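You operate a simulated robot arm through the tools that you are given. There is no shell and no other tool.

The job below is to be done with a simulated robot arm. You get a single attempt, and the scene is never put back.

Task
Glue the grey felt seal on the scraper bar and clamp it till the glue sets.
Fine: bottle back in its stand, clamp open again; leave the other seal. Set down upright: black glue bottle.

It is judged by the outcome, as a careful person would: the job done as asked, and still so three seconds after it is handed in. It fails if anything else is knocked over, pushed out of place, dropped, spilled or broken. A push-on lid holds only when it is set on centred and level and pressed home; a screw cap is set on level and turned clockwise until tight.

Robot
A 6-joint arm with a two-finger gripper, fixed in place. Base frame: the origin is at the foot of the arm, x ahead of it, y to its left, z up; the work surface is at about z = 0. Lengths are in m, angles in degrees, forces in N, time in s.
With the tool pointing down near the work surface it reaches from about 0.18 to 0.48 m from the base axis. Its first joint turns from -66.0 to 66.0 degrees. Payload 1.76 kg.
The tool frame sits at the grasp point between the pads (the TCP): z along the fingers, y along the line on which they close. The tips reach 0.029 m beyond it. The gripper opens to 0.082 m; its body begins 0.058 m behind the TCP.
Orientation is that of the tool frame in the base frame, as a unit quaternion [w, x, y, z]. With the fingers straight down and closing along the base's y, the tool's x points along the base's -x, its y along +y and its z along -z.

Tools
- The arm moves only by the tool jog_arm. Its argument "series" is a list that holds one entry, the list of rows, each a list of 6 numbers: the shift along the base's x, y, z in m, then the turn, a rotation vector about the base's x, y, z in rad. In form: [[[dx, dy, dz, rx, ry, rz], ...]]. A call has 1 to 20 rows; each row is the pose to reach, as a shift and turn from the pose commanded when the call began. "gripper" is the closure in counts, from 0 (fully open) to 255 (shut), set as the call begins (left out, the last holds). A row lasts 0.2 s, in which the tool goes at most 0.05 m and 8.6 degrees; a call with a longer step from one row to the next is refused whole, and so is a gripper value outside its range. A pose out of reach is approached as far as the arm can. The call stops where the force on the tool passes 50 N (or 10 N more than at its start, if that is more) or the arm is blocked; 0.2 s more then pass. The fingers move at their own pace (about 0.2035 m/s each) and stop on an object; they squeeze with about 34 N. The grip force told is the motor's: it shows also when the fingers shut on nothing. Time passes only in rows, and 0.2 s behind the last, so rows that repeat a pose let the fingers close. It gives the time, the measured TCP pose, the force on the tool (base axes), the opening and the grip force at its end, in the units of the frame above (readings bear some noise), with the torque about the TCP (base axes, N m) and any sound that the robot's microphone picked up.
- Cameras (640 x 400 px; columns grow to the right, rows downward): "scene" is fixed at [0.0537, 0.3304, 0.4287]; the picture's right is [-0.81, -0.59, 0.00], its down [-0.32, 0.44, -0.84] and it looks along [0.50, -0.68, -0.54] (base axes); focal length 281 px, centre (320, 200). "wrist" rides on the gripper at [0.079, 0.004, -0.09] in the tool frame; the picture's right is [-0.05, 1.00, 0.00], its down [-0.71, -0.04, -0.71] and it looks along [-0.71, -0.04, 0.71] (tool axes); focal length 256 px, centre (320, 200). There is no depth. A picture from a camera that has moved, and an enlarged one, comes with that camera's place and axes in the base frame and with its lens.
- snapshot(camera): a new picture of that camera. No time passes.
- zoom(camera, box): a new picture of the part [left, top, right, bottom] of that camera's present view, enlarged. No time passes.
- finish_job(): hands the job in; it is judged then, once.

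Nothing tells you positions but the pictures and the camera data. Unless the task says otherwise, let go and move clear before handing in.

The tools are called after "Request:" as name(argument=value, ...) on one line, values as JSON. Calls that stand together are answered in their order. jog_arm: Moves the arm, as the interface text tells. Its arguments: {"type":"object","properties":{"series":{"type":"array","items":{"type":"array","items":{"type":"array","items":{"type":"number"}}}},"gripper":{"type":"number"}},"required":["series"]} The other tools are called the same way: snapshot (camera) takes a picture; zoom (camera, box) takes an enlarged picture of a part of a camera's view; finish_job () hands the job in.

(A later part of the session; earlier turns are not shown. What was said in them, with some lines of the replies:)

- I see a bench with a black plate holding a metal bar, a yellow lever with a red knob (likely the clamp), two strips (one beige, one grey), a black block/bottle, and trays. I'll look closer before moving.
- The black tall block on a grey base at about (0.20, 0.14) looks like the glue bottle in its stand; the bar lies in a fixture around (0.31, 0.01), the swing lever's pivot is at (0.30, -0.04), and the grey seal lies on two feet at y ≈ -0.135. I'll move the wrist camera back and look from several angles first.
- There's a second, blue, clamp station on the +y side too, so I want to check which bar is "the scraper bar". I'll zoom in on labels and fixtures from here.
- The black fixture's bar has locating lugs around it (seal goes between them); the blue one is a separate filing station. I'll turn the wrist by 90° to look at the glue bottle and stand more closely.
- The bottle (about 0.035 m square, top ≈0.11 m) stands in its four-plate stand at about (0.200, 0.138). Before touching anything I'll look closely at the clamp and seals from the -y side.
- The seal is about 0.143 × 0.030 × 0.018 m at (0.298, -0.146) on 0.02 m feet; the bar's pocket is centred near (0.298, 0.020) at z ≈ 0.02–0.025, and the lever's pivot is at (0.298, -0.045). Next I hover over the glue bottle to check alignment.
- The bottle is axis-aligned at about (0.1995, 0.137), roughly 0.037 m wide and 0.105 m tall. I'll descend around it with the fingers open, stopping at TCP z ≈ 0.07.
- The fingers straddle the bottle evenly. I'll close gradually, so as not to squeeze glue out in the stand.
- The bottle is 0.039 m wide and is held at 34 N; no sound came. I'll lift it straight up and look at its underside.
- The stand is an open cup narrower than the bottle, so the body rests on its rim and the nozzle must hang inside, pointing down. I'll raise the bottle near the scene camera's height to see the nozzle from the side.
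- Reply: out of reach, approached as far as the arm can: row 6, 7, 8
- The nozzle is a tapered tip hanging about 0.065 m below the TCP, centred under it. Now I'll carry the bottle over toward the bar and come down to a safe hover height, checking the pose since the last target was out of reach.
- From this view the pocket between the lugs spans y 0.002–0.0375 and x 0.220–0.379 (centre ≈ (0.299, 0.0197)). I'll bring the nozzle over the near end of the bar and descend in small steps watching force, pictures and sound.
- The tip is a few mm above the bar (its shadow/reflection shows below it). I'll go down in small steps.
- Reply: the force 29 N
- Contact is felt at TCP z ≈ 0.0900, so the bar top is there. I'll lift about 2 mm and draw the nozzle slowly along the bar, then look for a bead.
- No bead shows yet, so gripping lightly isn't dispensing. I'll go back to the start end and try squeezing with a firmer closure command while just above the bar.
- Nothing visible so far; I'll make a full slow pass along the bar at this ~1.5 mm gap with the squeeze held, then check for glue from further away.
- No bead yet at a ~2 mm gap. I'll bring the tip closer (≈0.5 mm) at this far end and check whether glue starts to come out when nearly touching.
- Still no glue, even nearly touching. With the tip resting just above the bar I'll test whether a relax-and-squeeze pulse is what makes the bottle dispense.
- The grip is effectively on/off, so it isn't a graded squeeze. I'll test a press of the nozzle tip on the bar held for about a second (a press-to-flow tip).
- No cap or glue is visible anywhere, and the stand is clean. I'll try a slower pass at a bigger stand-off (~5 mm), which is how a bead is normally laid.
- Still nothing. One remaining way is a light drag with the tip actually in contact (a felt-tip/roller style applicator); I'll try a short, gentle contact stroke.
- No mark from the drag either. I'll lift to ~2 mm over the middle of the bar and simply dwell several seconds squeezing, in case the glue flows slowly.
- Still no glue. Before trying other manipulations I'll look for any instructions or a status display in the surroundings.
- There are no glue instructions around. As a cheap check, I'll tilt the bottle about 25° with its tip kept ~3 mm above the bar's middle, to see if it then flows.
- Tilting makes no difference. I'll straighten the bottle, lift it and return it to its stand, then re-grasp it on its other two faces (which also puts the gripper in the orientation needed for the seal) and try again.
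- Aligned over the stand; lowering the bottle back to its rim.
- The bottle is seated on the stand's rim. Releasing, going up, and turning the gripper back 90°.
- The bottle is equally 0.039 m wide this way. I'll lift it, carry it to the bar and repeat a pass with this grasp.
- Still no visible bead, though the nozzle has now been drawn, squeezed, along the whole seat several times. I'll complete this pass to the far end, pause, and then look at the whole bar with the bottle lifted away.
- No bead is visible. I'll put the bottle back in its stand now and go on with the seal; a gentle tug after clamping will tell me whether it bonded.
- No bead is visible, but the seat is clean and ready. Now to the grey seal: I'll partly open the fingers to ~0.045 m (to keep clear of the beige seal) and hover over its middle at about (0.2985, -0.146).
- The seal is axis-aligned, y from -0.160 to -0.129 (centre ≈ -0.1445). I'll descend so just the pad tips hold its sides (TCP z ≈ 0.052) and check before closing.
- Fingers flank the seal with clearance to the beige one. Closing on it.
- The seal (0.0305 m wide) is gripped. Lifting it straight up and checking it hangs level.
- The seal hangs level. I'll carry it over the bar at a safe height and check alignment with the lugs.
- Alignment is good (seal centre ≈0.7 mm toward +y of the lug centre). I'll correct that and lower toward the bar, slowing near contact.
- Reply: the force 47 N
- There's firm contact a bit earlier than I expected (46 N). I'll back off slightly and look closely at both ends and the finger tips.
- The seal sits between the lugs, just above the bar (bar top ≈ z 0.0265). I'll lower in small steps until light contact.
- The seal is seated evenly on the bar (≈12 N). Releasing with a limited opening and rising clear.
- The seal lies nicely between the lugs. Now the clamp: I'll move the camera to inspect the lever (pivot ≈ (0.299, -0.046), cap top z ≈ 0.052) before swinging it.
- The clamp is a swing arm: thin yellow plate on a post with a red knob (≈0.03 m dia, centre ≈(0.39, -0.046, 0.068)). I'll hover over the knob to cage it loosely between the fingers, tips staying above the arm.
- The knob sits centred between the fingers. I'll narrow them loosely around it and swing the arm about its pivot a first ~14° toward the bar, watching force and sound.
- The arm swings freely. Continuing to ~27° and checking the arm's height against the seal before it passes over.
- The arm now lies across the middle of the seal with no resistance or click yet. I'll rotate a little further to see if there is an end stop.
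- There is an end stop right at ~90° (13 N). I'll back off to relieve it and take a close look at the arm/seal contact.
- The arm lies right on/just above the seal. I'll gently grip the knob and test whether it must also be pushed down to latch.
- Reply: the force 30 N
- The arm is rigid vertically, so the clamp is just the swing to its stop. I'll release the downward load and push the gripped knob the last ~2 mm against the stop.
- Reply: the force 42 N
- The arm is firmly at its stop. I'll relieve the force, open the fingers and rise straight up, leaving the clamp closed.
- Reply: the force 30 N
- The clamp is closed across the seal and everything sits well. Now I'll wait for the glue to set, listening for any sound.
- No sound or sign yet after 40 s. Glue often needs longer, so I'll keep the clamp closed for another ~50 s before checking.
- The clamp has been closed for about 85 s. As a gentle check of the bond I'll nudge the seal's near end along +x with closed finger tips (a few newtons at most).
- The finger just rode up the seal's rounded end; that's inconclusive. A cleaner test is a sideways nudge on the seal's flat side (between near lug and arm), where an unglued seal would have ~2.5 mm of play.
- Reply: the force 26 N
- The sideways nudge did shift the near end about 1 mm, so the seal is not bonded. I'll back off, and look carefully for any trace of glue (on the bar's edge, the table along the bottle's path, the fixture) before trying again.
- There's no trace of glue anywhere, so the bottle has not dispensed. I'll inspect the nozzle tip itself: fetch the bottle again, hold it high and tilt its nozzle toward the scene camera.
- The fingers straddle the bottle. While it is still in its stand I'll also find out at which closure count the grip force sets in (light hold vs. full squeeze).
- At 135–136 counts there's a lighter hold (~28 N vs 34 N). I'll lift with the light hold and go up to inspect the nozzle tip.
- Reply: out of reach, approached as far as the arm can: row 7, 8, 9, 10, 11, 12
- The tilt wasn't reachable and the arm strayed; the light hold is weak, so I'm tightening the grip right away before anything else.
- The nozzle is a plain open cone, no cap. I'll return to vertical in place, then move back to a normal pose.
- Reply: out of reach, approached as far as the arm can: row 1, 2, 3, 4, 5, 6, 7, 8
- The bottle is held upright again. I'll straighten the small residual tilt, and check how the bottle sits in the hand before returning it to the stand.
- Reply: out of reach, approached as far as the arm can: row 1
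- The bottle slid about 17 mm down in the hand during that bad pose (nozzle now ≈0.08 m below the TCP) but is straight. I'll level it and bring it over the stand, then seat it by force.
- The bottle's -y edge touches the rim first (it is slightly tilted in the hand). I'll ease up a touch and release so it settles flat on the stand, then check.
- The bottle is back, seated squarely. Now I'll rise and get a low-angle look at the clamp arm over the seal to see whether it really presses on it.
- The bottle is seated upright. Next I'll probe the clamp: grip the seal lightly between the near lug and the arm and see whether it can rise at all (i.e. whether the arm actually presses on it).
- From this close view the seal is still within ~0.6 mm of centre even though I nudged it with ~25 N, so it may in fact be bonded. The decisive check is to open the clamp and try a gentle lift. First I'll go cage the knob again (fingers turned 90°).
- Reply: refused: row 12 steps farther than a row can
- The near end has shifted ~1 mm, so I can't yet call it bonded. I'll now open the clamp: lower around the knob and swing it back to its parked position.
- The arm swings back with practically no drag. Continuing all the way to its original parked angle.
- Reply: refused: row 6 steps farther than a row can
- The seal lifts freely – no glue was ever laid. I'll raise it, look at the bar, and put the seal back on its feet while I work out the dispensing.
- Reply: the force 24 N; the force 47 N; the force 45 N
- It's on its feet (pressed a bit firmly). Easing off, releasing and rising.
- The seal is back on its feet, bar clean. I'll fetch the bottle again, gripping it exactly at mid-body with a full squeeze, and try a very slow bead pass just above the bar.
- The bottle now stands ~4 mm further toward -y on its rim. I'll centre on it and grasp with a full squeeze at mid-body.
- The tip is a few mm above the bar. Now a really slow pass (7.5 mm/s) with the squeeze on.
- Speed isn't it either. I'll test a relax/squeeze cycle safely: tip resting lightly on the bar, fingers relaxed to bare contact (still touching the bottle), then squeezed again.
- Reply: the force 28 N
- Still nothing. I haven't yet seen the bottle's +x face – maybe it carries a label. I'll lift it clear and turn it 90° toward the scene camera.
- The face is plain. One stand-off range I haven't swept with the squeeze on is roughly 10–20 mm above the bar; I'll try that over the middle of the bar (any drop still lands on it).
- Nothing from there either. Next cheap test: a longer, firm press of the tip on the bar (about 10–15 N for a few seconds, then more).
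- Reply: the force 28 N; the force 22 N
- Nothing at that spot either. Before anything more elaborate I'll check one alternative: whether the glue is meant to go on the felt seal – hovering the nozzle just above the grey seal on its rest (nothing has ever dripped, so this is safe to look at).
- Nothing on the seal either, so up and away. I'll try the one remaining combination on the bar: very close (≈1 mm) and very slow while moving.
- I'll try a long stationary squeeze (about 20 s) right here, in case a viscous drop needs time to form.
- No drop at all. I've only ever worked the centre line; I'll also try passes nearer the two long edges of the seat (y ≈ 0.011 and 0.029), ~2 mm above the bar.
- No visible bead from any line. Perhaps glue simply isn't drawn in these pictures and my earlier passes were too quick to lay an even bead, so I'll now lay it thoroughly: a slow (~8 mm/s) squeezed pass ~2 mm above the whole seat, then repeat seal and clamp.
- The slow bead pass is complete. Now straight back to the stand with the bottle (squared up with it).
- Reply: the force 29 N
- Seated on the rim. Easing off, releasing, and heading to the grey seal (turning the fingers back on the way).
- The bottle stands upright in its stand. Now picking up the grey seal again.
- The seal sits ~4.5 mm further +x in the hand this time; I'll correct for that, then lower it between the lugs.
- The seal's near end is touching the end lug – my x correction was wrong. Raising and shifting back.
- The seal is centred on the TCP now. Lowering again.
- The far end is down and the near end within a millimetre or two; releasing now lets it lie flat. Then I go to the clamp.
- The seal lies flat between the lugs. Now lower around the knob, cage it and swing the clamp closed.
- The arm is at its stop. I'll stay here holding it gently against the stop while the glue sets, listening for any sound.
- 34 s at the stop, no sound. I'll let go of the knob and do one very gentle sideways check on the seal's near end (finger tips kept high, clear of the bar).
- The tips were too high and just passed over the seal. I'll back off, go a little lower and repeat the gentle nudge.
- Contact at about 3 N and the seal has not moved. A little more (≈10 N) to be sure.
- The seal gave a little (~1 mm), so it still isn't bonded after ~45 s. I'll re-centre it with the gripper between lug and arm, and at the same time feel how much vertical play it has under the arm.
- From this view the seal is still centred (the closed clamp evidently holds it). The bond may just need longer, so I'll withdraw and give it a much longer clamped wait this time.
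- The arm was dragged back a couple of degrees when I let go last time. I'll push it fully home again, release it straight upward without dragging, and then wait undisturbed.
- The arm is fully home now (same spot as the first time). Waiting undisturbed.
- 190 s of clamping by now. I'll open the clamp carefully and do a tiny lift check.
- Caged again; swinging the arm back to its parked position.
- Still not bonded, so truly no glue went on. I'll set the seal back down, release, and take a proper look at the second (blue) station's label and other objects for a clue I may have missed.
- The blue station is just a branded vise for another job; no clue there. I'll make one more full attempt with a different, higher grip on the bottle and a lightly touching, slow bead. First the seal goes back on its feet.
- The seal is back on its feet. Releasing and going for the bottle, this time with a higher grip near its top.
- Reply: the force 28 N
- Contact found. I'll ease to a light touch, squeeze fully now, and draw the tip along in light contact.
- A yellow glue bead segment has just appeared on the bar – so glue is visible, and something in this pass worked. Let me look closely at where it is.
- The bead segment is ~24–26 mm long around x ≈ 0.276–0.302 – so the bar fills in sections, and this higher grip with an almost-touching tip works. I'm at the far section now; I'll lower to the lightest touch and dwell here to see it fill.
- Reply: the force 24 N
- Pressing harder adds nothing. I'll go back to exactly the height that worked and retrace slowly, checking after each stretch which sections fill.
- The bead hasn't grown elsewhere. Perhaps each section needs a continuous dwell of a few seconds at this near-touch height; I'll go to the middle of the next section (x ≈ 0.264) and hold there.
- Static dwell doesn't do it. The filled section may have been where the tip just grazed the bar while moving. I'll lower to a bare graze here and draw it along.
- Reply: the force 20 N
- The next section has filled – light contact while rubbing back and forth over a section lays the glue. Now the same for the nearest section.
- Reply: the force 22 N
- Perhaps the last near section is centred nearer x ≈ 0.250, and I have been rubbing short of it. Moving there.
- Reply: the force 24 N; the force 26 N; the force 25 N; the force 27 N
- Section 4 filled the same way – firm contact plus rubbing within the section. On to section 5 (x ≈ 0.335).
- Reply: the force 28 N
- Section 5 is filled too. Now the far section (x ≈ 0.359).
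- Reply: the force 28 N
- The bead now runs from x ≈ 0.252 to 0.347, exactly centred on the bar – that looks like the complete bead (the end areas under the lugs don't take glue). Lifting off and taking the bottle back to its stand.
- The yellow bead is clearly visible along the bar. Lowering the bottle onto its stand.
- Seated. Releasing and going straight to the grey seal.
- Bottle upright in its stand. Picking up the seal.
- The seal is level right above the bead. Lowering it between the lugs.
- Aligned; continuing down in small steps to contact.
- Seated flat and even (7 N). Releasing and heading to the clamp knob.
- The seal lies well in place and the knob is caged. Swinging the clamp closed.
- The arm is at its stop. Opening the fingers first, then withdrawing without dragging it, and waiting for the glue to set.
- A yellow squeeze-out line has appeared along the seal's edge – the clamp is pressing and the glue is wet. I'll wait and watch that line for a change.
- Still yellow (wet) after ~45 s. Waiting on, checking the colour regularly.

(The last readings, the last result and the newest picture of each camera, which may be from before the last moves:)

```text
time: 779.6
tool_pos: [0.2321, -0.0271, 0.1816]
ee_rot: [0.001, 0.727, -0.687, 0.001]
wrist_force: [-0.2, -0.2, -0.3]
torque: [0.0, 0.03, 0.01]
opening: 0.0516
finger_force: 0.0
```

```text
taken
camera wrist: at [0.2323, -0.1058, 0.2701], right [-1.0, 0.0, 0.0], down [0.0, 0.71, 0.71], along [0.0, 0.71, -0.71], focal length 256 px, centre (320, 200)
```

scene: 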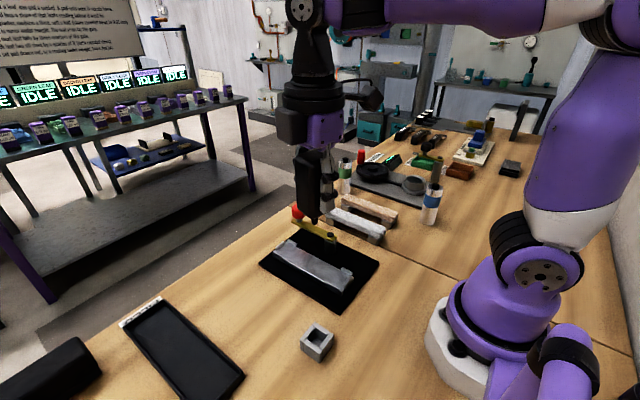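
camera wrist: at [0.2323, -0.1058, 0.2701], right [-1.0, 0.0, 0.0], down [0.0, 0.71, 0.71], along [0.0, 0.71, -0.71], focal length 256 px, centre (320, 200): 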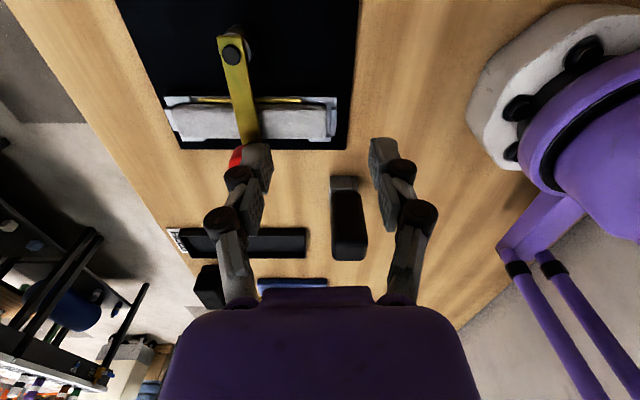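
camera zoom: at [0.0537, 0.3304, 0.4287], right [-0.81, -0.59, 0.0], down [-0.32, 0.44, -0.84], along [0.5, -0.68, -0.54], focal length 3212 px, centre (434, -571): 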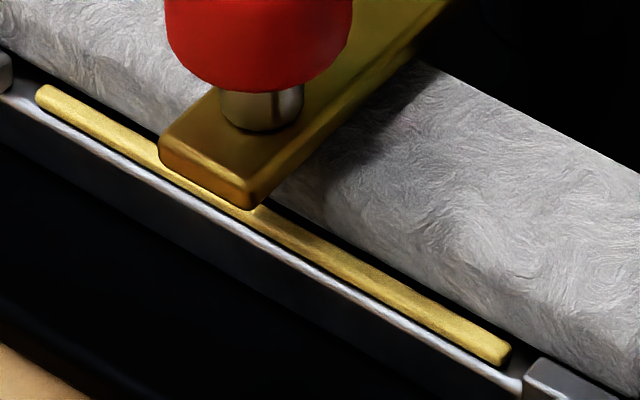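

The squeeze-out shows on both sides, still yellow. I'll keep the clamp closed and keep checking for a colour change.

Request:
jog_arm(series=[[[0, 0, 0, 0, 0, 0], [0, 0, 0, 0, 0, 0], [0, 0, 0, 0, 0, 0], [0, 0, 0, 0, 0, 0], [0, 0, 0, 0, 0, 0], [0, 0, 0, 0, 0, 0], [0, 0, 0, 0, 0, 0], [0, 0, 0, 0, 0, 0], [0, 0, 0, 0, 0, 0], [0, 0, 0, 0, 0, 0], [0, 0, 0, 0, 0, 0], [0, 0, 0, 0, 0, 0], [0, 0, 0, 0, 0, 0], [0, 0, 0, 0, 0, 0], [0, 0, 0, 0, 0, 0], [0, 0, 0, 0, 0, 0], [0, 0, 0, 0, 0, 0], [0, 0, 0, 0, 0, 0], [0, 0, 0, 0, 0, 0], [0, 0, 0, 0, 0, 0]]])

Request:
jog_arm(series=[[[0, 0, 0, 0, 0, 0], [0, 0, 0, 0, 0, 0], [0, 0, 0, 0, 0, 0], [0, 0, 0, 0, 0, 0], [0, 0, 0, 0, 0, 0], [0, 0, 0, 0, 0, 0], [0, 0, 0, 0, 0, 0], [0, 0, 0, 0, 0, 0], [0, 0, 0, 0, 0, 0], [0, 0, 0, 0, 0, 0], [0, 0, 0, 0, 0, 0], [0, 0, 0, 0, 0, 0], [0, 0, 0, 0, 0, 0], [0, 0, 0, 0, 0, 0], [0, 0, 0, 0, 0, 0], [0, 0, 0, 0, 0, 0], [0, 0, 0, 0, 0, 0], [0, 0, 0, 0, 0, 0], [0, 0, 0, 0, 0, 0], [0, 0, 0, 0, 0, 0]]])

Request:
jog_arm(series=[[[0, 0, 0, 0, 0, 0], [0, 0, 0, 0, 0, 0], [0, 0, 0, 0, 0, 0], [0, 0, 0, 0, 0, 0], [0, 0, 0, 0, 0, 0], [0, 0, 0, 0, 0, 0], [0, 0, 0, 0, 0, 0], [0, 0, 0, 0, 0, 0], [0, 0, 0, 0, 0, 0], [0, 0, 0, 0, 0, 0], [0, 0, 0, 0, 0, 0], [0, 0, 0, 0, 0, 0], [0, 0, 0, 0, 0, 0], [0, 0, 0, 0, 0, 0], [0, 0, 0, 0, 0, 0], [0, 0, 0, 0, 0, 0], [0, 0, 0, 0, 0, 0], [0, 0, 0, 0, 0, 0], [0, 0, 0, 0, 0, 0], [0, 0, 0, 0, 0, 0]]])

Request:
jog_arm(series=[[[0, 0, 0, 0, 0, 0], [0, 0, 0, 0, 0, 0], [0, 0, 0, 0, 0, 0], [0, 0, 0, 0, 0, 0], [0, 0, 0, 0, 0, 0], [0, 0, 0, 0, 0, 0], [0, 0, 0, 0, 0, 0], [0, 0, 0, 0, 0, 0], [0, 0, 0, 0, 0, 0], [0, 0, 0, 0, 0, 0], [0, 0, 0, 0, 0, 0], [0, 0, 0, 0, 0, 0], [0, 0, 0, 0, 0, 0], [0, 0, 0, 0, 0, 0], [0, 0, 0, 0, 0, 0], [0, 0, 0, 0, 0, 0], [0, 0, 0, 0, 0, 0], [0, 0, 0, 0, 0, 0], [0, 0, 0, 0, 0, 0], [0, 0, 0, 0, 0, 0]]])

Request:
jog_arm(series=[[[0, 0, 0, 0, 0, 0], [0, 0, 0, 0, 0, 0], [0, 0, 0, 0, 0, 0], [0, 0, 0, 0, 0, 0], [0, 0, 0, 0, 0, 0], [0, 0, 0, 0, 0, 0], [0, 0, 0, 0, 0, 0], [0, 0, 0, 0, 0, 0], [0, 0, 0, 0, 0, 0], [0, 0, 0, 0, 0, 0], [0, 0, 0, 0, 0, 0], [0, 0, 0, 0, 0, 0], [0, 0, 0, 0, 0, 0], [0, 0, 0, 0, 0, 0], [0, 0, 0, 0, 0, 0], [0, 0, 0, 0, 0, 0], [0, 0, 0, 0, 0, 0], [0, 0, 0, 0, 0, 0], [0, 0, 0, 0, 0, 0], [0, 0, 0, 0, 0, 0]]])

Request:
jog_arm(series=[[[0, 0, 0, 0, 0, 0], [0, 0, 0, 0, 0, 0], [0, 0, 0, 0, 0, 0], [0, 0, 0, 0, 0, 0], [0, 0, 0, 0, 0, 0], [0, 0, 0, 0, 0, 0], [0, 0, 0, 0, 0, 0], [0, 0, 0, 0, 0, 0], [0, 0, 0, 0, 0, 0], [0, 0, 0, 0, 0, 0], [0, 0, 0, 0, 0, 0], [0, 0, 0, 0, 0, 0], [0, 0, 0, 0, 0, 0], [0, 0, 0, 0, 0, 0], [0, 0, 0, 0, 0, 0], [0, 0, 0, 0, 0, 0], [0, 0, 0, 0, 0, 0], [0, 0, 0, 0, 0, 0], [0, 0, 0, 0, 0, 0], [0, 0, 0, 0, 0, 0]]])

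Request:
zoom(camera="scene", box=[285, 250, 335, 285])

Request:
jog_arm(series=[[[0, 0, 0, 0, 0, 0], [0, 0, 0, 0, 0, 0], [0, 0, 0, 0, 0, 0], [0, 0, 0, 0, 0, 0], [0, 0, 0, 0, 0, 0], [0, 0, 0, 0, 0, 0], [0, 0, 0, 0, 0, 0], [0, 0, 0, 0, 0, 0], [0, 0, 0, 0, 0, 0], [0, 0, 0, 0, 0, 0], [0, 0, 0, 0, 0, 0], [0, 0, 0, 0, 0, 0], [0, 0, 0, 0, 0, 0], [0, 0, 0, 0, 0, 0], [0, 0, 0, 0, 0, 0], [0, 0, 0, 0, 0, 0], [0, 0, 0, 0, 0, 0], [0, 0, 0, 0, 0, 0], [0, 0, 0, 0, 0, 0], [0, 0, 0, 0, 0, 0]]])

Request:
jog_arm(series=[[[0, 0, 0, 0, 0, 0], [0, 0, 0, 0, 0, 0], [0, 0, 0, 0, 0, 0], [0, 0, 0, 0, 0, 0], [0, 0, 0, 0, 0, 0], [0, 0, 0, 0, 0, 0], [0, 0, 0, 0, 0, 0], [0, 0, 0, 0, 0, 0], [0, 0, 0, 0, 0, 0], [0, 0, 0, 0, 0, 0], [0, 0, 0, 0, 0, 0], [0, 0, 0, 0, 0, 0], [0, 0, 0, 0, 0, 0], [0, 0, 0, 0, 0, 0], [0, 0, 0, 0, 0, 0], [0, 0, 0, 0, 0, 0], [0, 0, 0, 0, 0, 0], [0, 0, 0, 0, 0, 0], [0, 0, 0, 0, 0, 0], [0, 0, 0, 0, 0, 0]]])

Request:
jog_arm(series=[[[0, 0, 0, 0, 0, 0], [0, 0, 0, 0, 0, 0], [0, 0, 0, 0, 0, 0], [0, 0, 0, 0, 0, 0], [0, 0, 0, 0, 0, 0], [0, 0, 0, 0, 0, 0], [0, 0, 0, 0, 0, 0], [0, 0, 0, 0, 0, 0], [0, 0, 0, 0, 0, 0], [0, 0, 0, 0, 0, 0], [0, 0, 0, 0, 0, 0], [0, 0, 0, 0, 0, 0], [0, 0, 0, 0, 0, 0], [0, 0, 0, 0, 0, 0], [0, 0, 0, 0, 0, 0], [0, 0, 0, 0, 0, 0], [0, 0, 0, 0, 0, 0], [0, 0, 0, 0, 0, 0], [0, 0, 0, 0, 0, 0], [0, 0, 0, 0, 0, 0]]])

Request:
jog_arm(series=[[[0, 0, 0, 0, 0, 0], [0, 0, 0, 0, 0, 0], [0, 0, 0, 0, 0, 0], [0, 0, 0, 0, 0, 0], [0, 0, 0, 0, 0, 0], [0, 0, 0, 0, 0, 0], [0, 0, 0, 0, 0, 0], [0, 0, 0, 0, 0, 0], [0, 0, 0, 0, 0, 0], [0, 0, 0, 0, 0, 0], [0, 0, 0, 0, 0, 0], [0, 0, 0, 0, 0, 0], [0, 0, 0, 0, 0, 0], [0, 0, 0, 0, 0, 0], [0, 0, 0, 0, 0, 0], [0, 0, 0, 0, 0, 0], [0, 0, 0, 0, 0, 0], [0, 0, 0, 0, 0, 0], [0, 0, 0, 0, 0, 0], [0, 0, 0, 0, 0, 0]]])

Request:
jog_arm(series=[[[0, 0, 0, 0, 0, 0], [0, 0, 0, 0, 0, 0], [0, 0, 0, 0, 0, 0], [0, 0, 0, 0, 0, 0], [0, 0, 0, 0, 0, 0], [0, 0, 0, 0, 0, 0], [0, 0, 0, 0, 0, 0], [0, 0, 0, 0, 0, 0], [0, 0, 0, 0, 0, 0], [0, 0, 0, 0, 0, 0], [0, 0, 0, 0, 0, 0], [0, 0, 0, 0, 0, 0], [0, 0, 0, 0, 0, 0], [0, 0, 0, 0, 0, 0], [0, 0, 0, 0, 0, 0], [0, 0, 0, 0, 0, 0], [0, 0, 0, 0, 0, 0], [0, 0, 0, 0, 0, 0], [0, 0, 0, 0, 0, 0], [0, 0, 0, 0, 0, 0]]])

Request:
jog_arm(series=[[[0, 0, 0, 0, 0, 0], [0, 0, 0, 0, 0, 0], [0, 0, 0, 0, 0, 0], [0, 0, 0, 0, 0, 0], [0, 0, 0, 0, 0, 0], [0, 0, 0, 0, 0, 0], [0, 0, 0, 0, 0, 0], [0, 0, 0, 0, 0, 0], [0, 0, 0, 0, 0, 0], [0, 0, 0, 0, 0, 0], [0, 0, 0, 0, 0, 0], [0, 0, 0, 0, 0, 0], [0, 0, 0, 0, 0, 0], [0, 0, 0, 0, 0, 0], [0, 0, 0, 0, 0, 0], [0, 0, 0, 0, 0, 0], [0, 0, 0, 0, 0, 0], [0, 0, 0, 0, 0, 0], [0, 0, 0, 0, 0, 0], [0, 0, 0, 0, 0, 0]]])

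Request:
zoom(camera="scene", box=[285, 250, 335, 285])

```text
time: 783.8
tool_pos: [0.2325, -0.0263, 0.1811]
ee_rot: [0.001, 0.728, -0.686, 0.0]
wrist_force: [0.3, 0.1, -0.6]
torque: [0.01, 0.03, 0.0]
opening: 0.0515
finger_force: 0.0
```

```text
time: 788.0
tool_pos: [0.2336, -0.027, 0.1813]
ee_rot: [0.001, 0.727, -0.687, 0.0]
wrist_force: [0.3, -0.5, 0.2]
torque: [0.01, -0.01, 0.01]
opening: 0.0514
finger_force: 0.1
```

```text
time: 792.2
tool_pos: [0.2335, -0.0267, 0.1809]
ee_rot: [0.001, 0.727, -0.686, 0.0]
wrist_force: [0.7, 0.3, 0.5]
torque: [0.03, 0.02, -0.01]
opening: 0.0512
finger_force: 0.1
```

```text
time: 796.4
tool_pos: [0.2328, -0.0274, 0.1807]
ee_rot: [0.002, 0.727, -0.687, -0.001]
wrist_force: [0.3, 0.3, 0.0]
torque: [-0.03, 0.01, -0.01]
opening: 0.0512
finger_force: 0.1
```

```text
time: 800.6
tool_pos: [0.2329, -0.0277, 0.1804]
ee_rot: [0.002, 0.727, -0.686, 0.0]
wrist_force: [-0.2, 0.2, 0.1]
torque: [-0.01, -0.01, -0.02]
opening: 0.0513
finger_force: 0.1
```

```text
time: 804.8
tool_pos: [0.2322, -0.0267, 0.1814]
ee_rot: [0.001, 0.727, -0.686, 0.001]
wrist_force: [-0.2, -0.7, -0.2]
torque: [0.02, -0.01, 0.01]
opening: 0.0514
finger_force: 0.2
```

```text
11.43 times, centred on (310, 268) of scene
camera zoom: at [0.0537, 0.3304, 0.4287], right [-0.81, -0.59, 0.0], down [-0.32, 0.44, -0.84], along [0.5, -0.68, -0.54], focal length 3212 px, centre (434, -571)
```

zoom: 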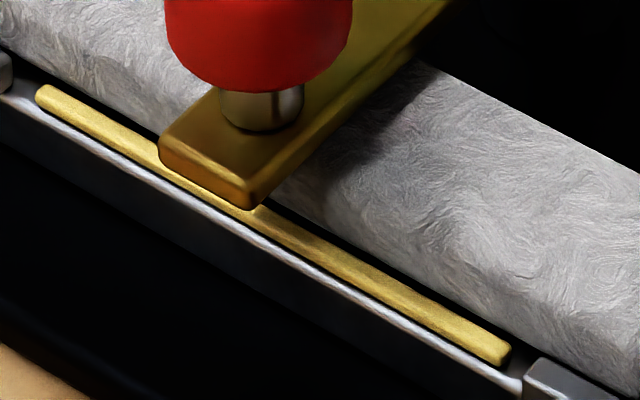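

```text
time: 809.0
tool_pos: [0.2318, -0.026, 0.1815]
ee_rot: [0.001, 0.727, -0.687, 0.0]
wrist_force: [0.2, 0.6, 0.8]
torque: [0.01, -0.01, -0.01]
opening: 0.0515
finger_force: 0.0
```

```text
time: 813.2
tool_pos: [0.2322, -0.0267, 0.1808]
ee_rot: [0.001, 0.727, -0.687, 0.0]
wrist_force: [0.5, 0.1, 0.6]
torque: [0.02, 0.01, 0.02]
opening: 0.0515
finger_force: 0.0
```

```text
time: 817.4
tool_pos: [0.231, -0.027, 0.1811]
ee_rot: [0.001, 0.727, -0.687, 0.0]
wrist_force: [0.5, 0.5, 0.0]
torque: [0.0, -0.02, -0.01]
opening: 0.0512
finger_force: 0.1
```

```text
time: 821.6
tool_pos: [0.2319, -0.0278, 0.1813]
ee_rot: [0.002, 0.727, -0.686, 0.0]
wrist_force: [0.5, -0.4, -0.5]
torque: [-0.03, -0.01, -0.02]
opening: 0.0515
finger_force: 0.1
```

```text
time: 825.8
tool_pos: [0.2324, -0.0272, 0.1805]
ee_rot: [0.001, 0.727, -0.686, 0.001]
wrist_force: [0.7, 0.2, 0.0]
torque: [-0.01, 0.0, -0.02]
opening: 0.0514
finger_force: 0.2
```

```text
time: 830.0
tool_pos: [0.2322, -0.0273, 0.1815]
ee_rot: [0.001, 0.727, -0.686, 0.0]
wrist_force: [-0.4, 0.2, 0.0]
torque: [0.02, -0.01, 0.01]
opening: 0.0513
finger_force: 0.0
```

```text
11.43 times, centred on (310, 268) of scene
camera zoom: at [0.0537, 0.3304, 0.4287], right [-0.81, -0.59, 0.0], down [-0.32, 0.44, -0.84], along [0.5, -0.68, -0.54], focal length 3212 px, centre (434, -571)
```

zoom: 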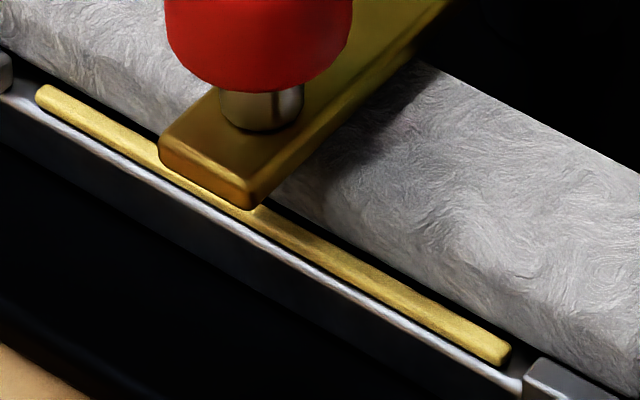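

About 130 s clamped with the squeeze-out unchanged. I'll open the clamp gently now and check the bond with a minimal pull; if it isn't set I can close it again and wait longer.

Request:
jog_arm(series=[[[0.03, 0.03, 0, 0, 0, -0.03], [0.06, 0.06, 0, 0, 0, -0.058], [0.068, 0.0697, 0, 0, 0, -0.058], [0.068, 0.0697, -0.04, 0, 0, -0.058], [0.068, 0.0697, -0.08, 0, 0, -0.058], [0.068, 0.0697, -0.0995, 0, 0, -0.058], [0.068, 0.0697, -0.0995, 0, 0, -0.058]]], gripper=112)

Request:
snapshot(camera="wrist")

```text
time: 831.6
tool_pos: [0.3, 0.0419, 0.0809]
ee_rot: [0.001, 0.707, -0.707, 0.0]
wrist_force: [-0.2, -0.4, 0.1]
torque: [0.01, 0.04, -0.01]
opening: 0.046
finger_force: 0.0
```

```text
taken
camera wrist: at [0.2948, -0.0364, 0.1696], right [-1.0, 0.05, 0.0], down [0.04, 0.71, 0.71], along [0.04, 0.71, -0.71], focal length 256 px, centre (320, 200)
```

wrist: 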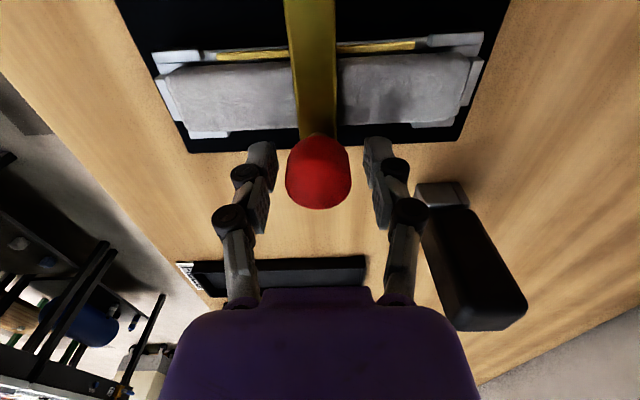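

Caged; swinging the arm open to its parked position.

Request:
jog_arm(series=[[[0.007, -0.0003, 0, 0, 0, -0.0785], [0.0139, -0.0011, 0, 0, 0, -0.157], [0.0208, -0.0025, 0, 0, 0, -0.2355], [0.0275, -0.0044, 0, 0, 0, -0.314], [0.034, -0.0068, 0, 0, 0, -0.3925], [0.0404, -0.0097, 0, 0, 0, -0.471], [0.0465, -0.0131, 0, 0, 0, -0.5495], [0.0523, -0.017, 0, 0, 0, -0.628], [0.0578, -0.0213, 0, 0, 0, -0.7065], [0.0629, -0.0261, 0, 0, 0, -0.785], [0.0676, -0.0312, 0, 0, 0, -0.8635], [0.072, -0.0367, 0, 0, 0, -0.942], [0.0758, -0.0424, 0, 0, 0, -1.0205], [0.0792, -0.0486, 0, 0, 0, -1.099], [0.0822, -0.0549, 0, 0, 0, -1.1775], [0.0846, -0.0615, 0, 0, 0, -1.256], [0.0865, -0.0682, 0, 0, 0, -1.3345], [0.0879, -0.0751, 0, 0, 0, -1.413], [0.0887, -0.082, 0, 0, 0, -1.4915], [0.089, -0.089, 0, 0, 0, -1.5708]]], gripper=142)

Request:
jog_arm(series=[[[0.0, -0.004, 0, 0, 0, -0.03], [0.0, -0.004, 0, 0, 0, -0.03], [0, 0.0, 0.0, 0, 0, 0.0], [0, 0.0, 0.03, 0, 0, 0.0], [0, 0.0, 0.07, 0, 0, 0.0], [-0.03, 0.02, 0.09, 0, 0, 0.0], [-0.06, 0.045, 0.09, 0, 0, 0.0], [-0.09, 0.0665, 0.08, 0, 0, 0.0], [-0.09, 0.0665, 0.05, 0, 0, 0], [-0.09, 0.0665, 0.03, 0, 0, 0], [-0.09, 0.0665, 0.03, 0, 0, 0]]])

Request:
zoom(camera="scene", box=[255, 195, 375, 285])

```text
time: 835.8
tool_pos: [0.3888, -0.0479, 0.0809]
ee_rot: [-0.001, 0.001, 1.0, 0.001]
wrist_force: [0.6, 1.2, 0.4]
torque: [0.02, -0.02, -0.04]
opening: 0.0369
finger_force: 0.3
```

```text
time: 838.2
tool_pos: [0.299, 0.0196, 0.1104]
ee_rot: [-0.001, 0.0, 1.0, 0.002]
wrist_force: [0.4, 0.0, -0.1]
torque: [0.02, -0.03, 0.0]
opening: 0.0363
finger_force: 0.1
```

```text
4.44 times, centred on (315, 240) of scene
camera zoom: at [0.0537, 0.3305, 0.4287], right [-0.81, -0.59, 0.0], down [-0.32, 0.44, -0.84], along [0.5, -0.68, -0.54], focal length 1249 px, centre (342, 22)
```

zoom: 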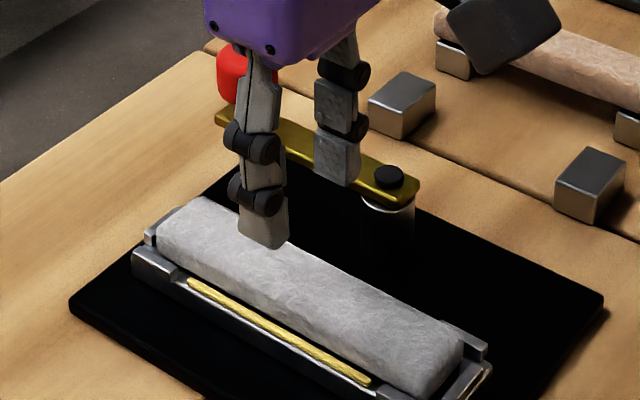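

The arm is parked; the squeeze-out remains in place. Now a minimal lift check.

Request:
jog_arm(series=[[[0, 0.0003, 0, 0, 0, 0], [0, 0.0003, -0.02, 0, 0, 0], [0, 0.0003, -0.04, 0, 0, 0], [0, 0.0003, -0.049, 0, 0, 0], [0, 0.0003, -0.049, 0, 0, 0]]], gripper=118)

Request:
jog_arm(series=[[[0, 0, 0, 0, 0, 0], [0, 0, 0, 0, 0, 0], [0, 0, 0, 0, 0, 0]]], gripper=175)

Request:
jog_arm(series=[[[0, 0, 0.0003, 0, 0, 0], [0, 0, 0.0003, 0, 0, 0]]])

```text
time: 839.4
tool_pos: [0.2987, 0.0202, 0.0621]
ee_rot: [0.0, 0.0, 1.0, 0.0]
wrist_force: [-0.3, -0.2, -0.2]
torque: [-0.01, -0.02, 0.03]
opening: 0.044
finger_force: 0.0
```

```text
time: 840.2
tool_pos: [0.2996, 0.0206, 0.0618]
ee_rot: [0.0, 0.0, 1.0, 0.001]
wrist_force: [-1.9, -3.9, 7.0]
torque: [-0.14, 0.05, -0.03]
opening: 0.0306
finger_force: 34.0
```

```text
time: 840.8
tool_pos: [0.2993, 0.0205, 0.0618]
ee_rot: [0.001, 0.001, 1.0, 0.0]
wrist_force: [6.6, -6.9, -12.2]
torque: [-0.2, -0.18, -0.01]
opening: 0.0307
finger_force: 34.1
```

The pull is firmly resisted (−12 N at 0.3 mm) – the seal is bonded. I'll relax, let go and move clear.

Request:
jog_arm(series=[[[0, 0, -0.0002, 0, 0, 0], [0, 0, -0.0002, 0, 0, 0]]])

Request:
jog_arm(series=[[[0, 0, 0, 0, 0, 0], [0, 0, 0, 0, 0, 0], [0, 0, 0.015, 0, 0, 0], [0, 0, 0.05, 0, 0, 0], [0, 0, 0.09, 0, 0, 0], [-0.02, 0, 0.13, 0, 0, 0], [-0.05, 0, 0.15, 0, 0, 0], [-0.08, 0, 0.16, 0, 0, 0], [-0.08, 0, 0.16, 0, 0, 0]]], gripper=116)

Request:
snapshot(camera="scene")

Request:
snapshot(camera="wrist")

Request:
zoom(camera="scene", box=[265, 195, 385, 295])

Request:
zoom(camera="scene", box=[280, 275, 360, 370])

Request:
zoom(camera="scene", box=[310, 110, 540, 250])

```text
time: 841.4
tool_pos: [0.2991, 0.0214, 0.0625]
ee_rot: [-0.001, 0.0, 1.0, 0.001]
wrist_force: [4.4, -8.1, -6.3]
torque: [-0.25, -0.16, 0.0]
opening: 0.0307
finger_force: 33.7
```

```text
time: 843.4
tool_pos: [0.2172, 0.0219, 0.2242]
ee_rot: [0.0, 0.0, 1.0, 0.001]
wrist_force: [-0.2, -0.3, -1.2]
torque: [-0.01, 0.01, 0.01]
opening: 0.0448
finger_force: 0.1
```

```text
taken
```

scene: 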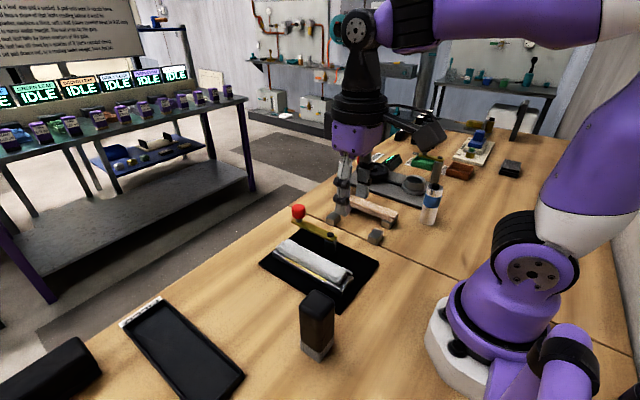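

```text
taken
camera wrist: at [0.1382, 0.0259, 0.3122], right [0.05, 1.0, 0.0], down [0.71, -0.04, 0.71], along [0.7, -0.04, -0.71], focal length 256 px, centre (320, 200)
```

wrist: 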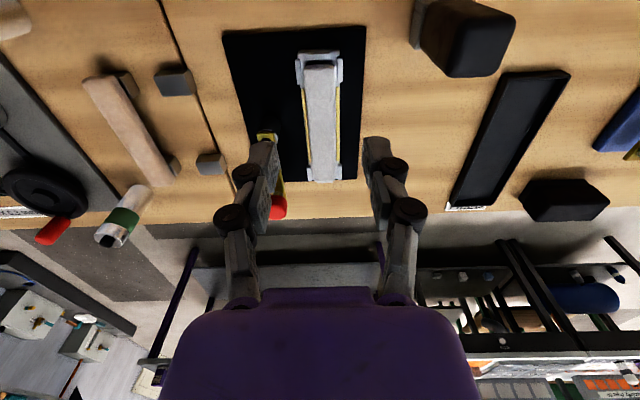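

```text
4.00 times, centred on (325, 245) of scene
camera zoom: at [0.0537, 0.3304, 0.4287], right [-0.81, -0.59, 0.0], down [-0.32, 0.44, -0.84], along [0.5, -0.68, -0.54], focal length 1124 px, centre (300, 20)
```

zoom: 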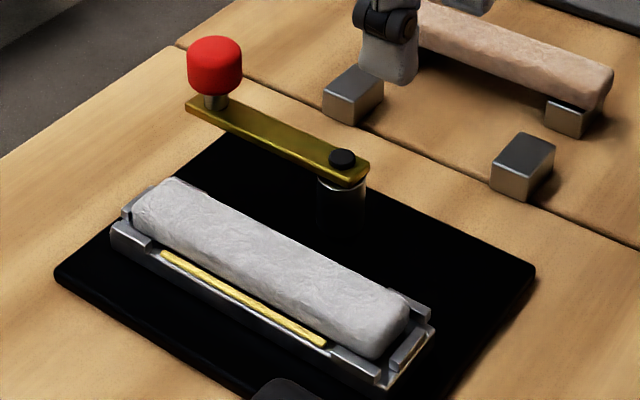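

```text
4.21 times, centred on (320, 322) of scene
camera zoom: at [0.0537, 0.3304, 0.4287], right [-0.81, -0.59, 0.0], down [-0.32, 0.44, -0.84], along [0.5, -0.68, -0.54], focal length 1183 px, centre (320, -316)
```

zoom: 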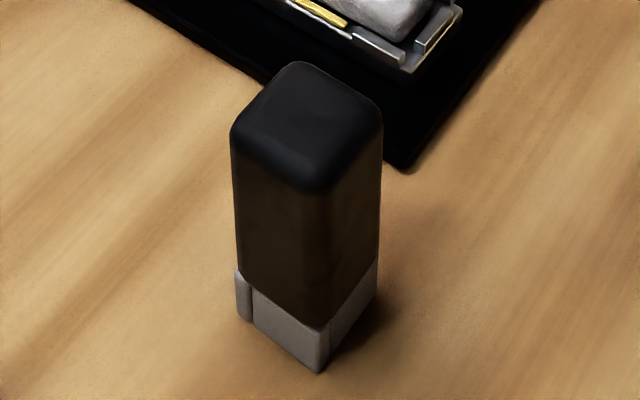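

```text
2.78 times, centred on (425, 180) of scene
camera zoom: at [0.0537, 0.3304, 0.4287], right [-0.81, -0.59, 0.0], down [-0.32, 0.44, -0.84], along [0.5, -0.68, -0.54], focal length 782 px, centre (28, 256)
```

zoom: 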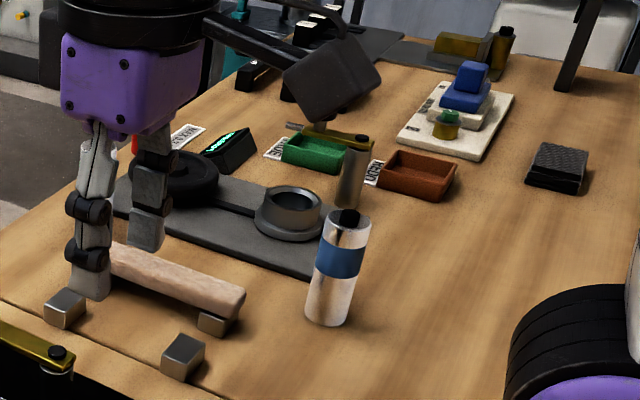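

The grey seal sits bonded on the scraper bar with glue squeezed out on both sides. The clamp is open, the bottle is upright in its stand, the other seal is untouched, and the arm is clear, so I'm handing the job in.

Request:
finish_job()

```text
The job is handed in.
```

The grey felt seal is glued on the scraper bar and the glue has set. After about 130 s in the clamp I opened it and pulled gently. The seal resisted with about 12 N over a 0.3 mm lift, where an unglued seal had lifted freely.

- **Glue bottle:** it is upright in its stand, though it may sit a few millimetres off its original position.
- **Clamp:** it is open again, with the arm back where it was parked at the start.
- **Other seal:** the beige seal was not touched.
- **Surroundings:** I saw nothing knocked over, spilled or moved in the final pictures.

It took three attempts. On the first two no glue came out, so I took the seal off and started again. The glue only flowed once I gripped the bottle near its top and rubbed the nozzle along the bar in light contact.

The bead covers roughly the middle two thirds of the seal's length, centred on the bar. I rubbed the nozzle over both end stretches as well, but no glue appeared there.
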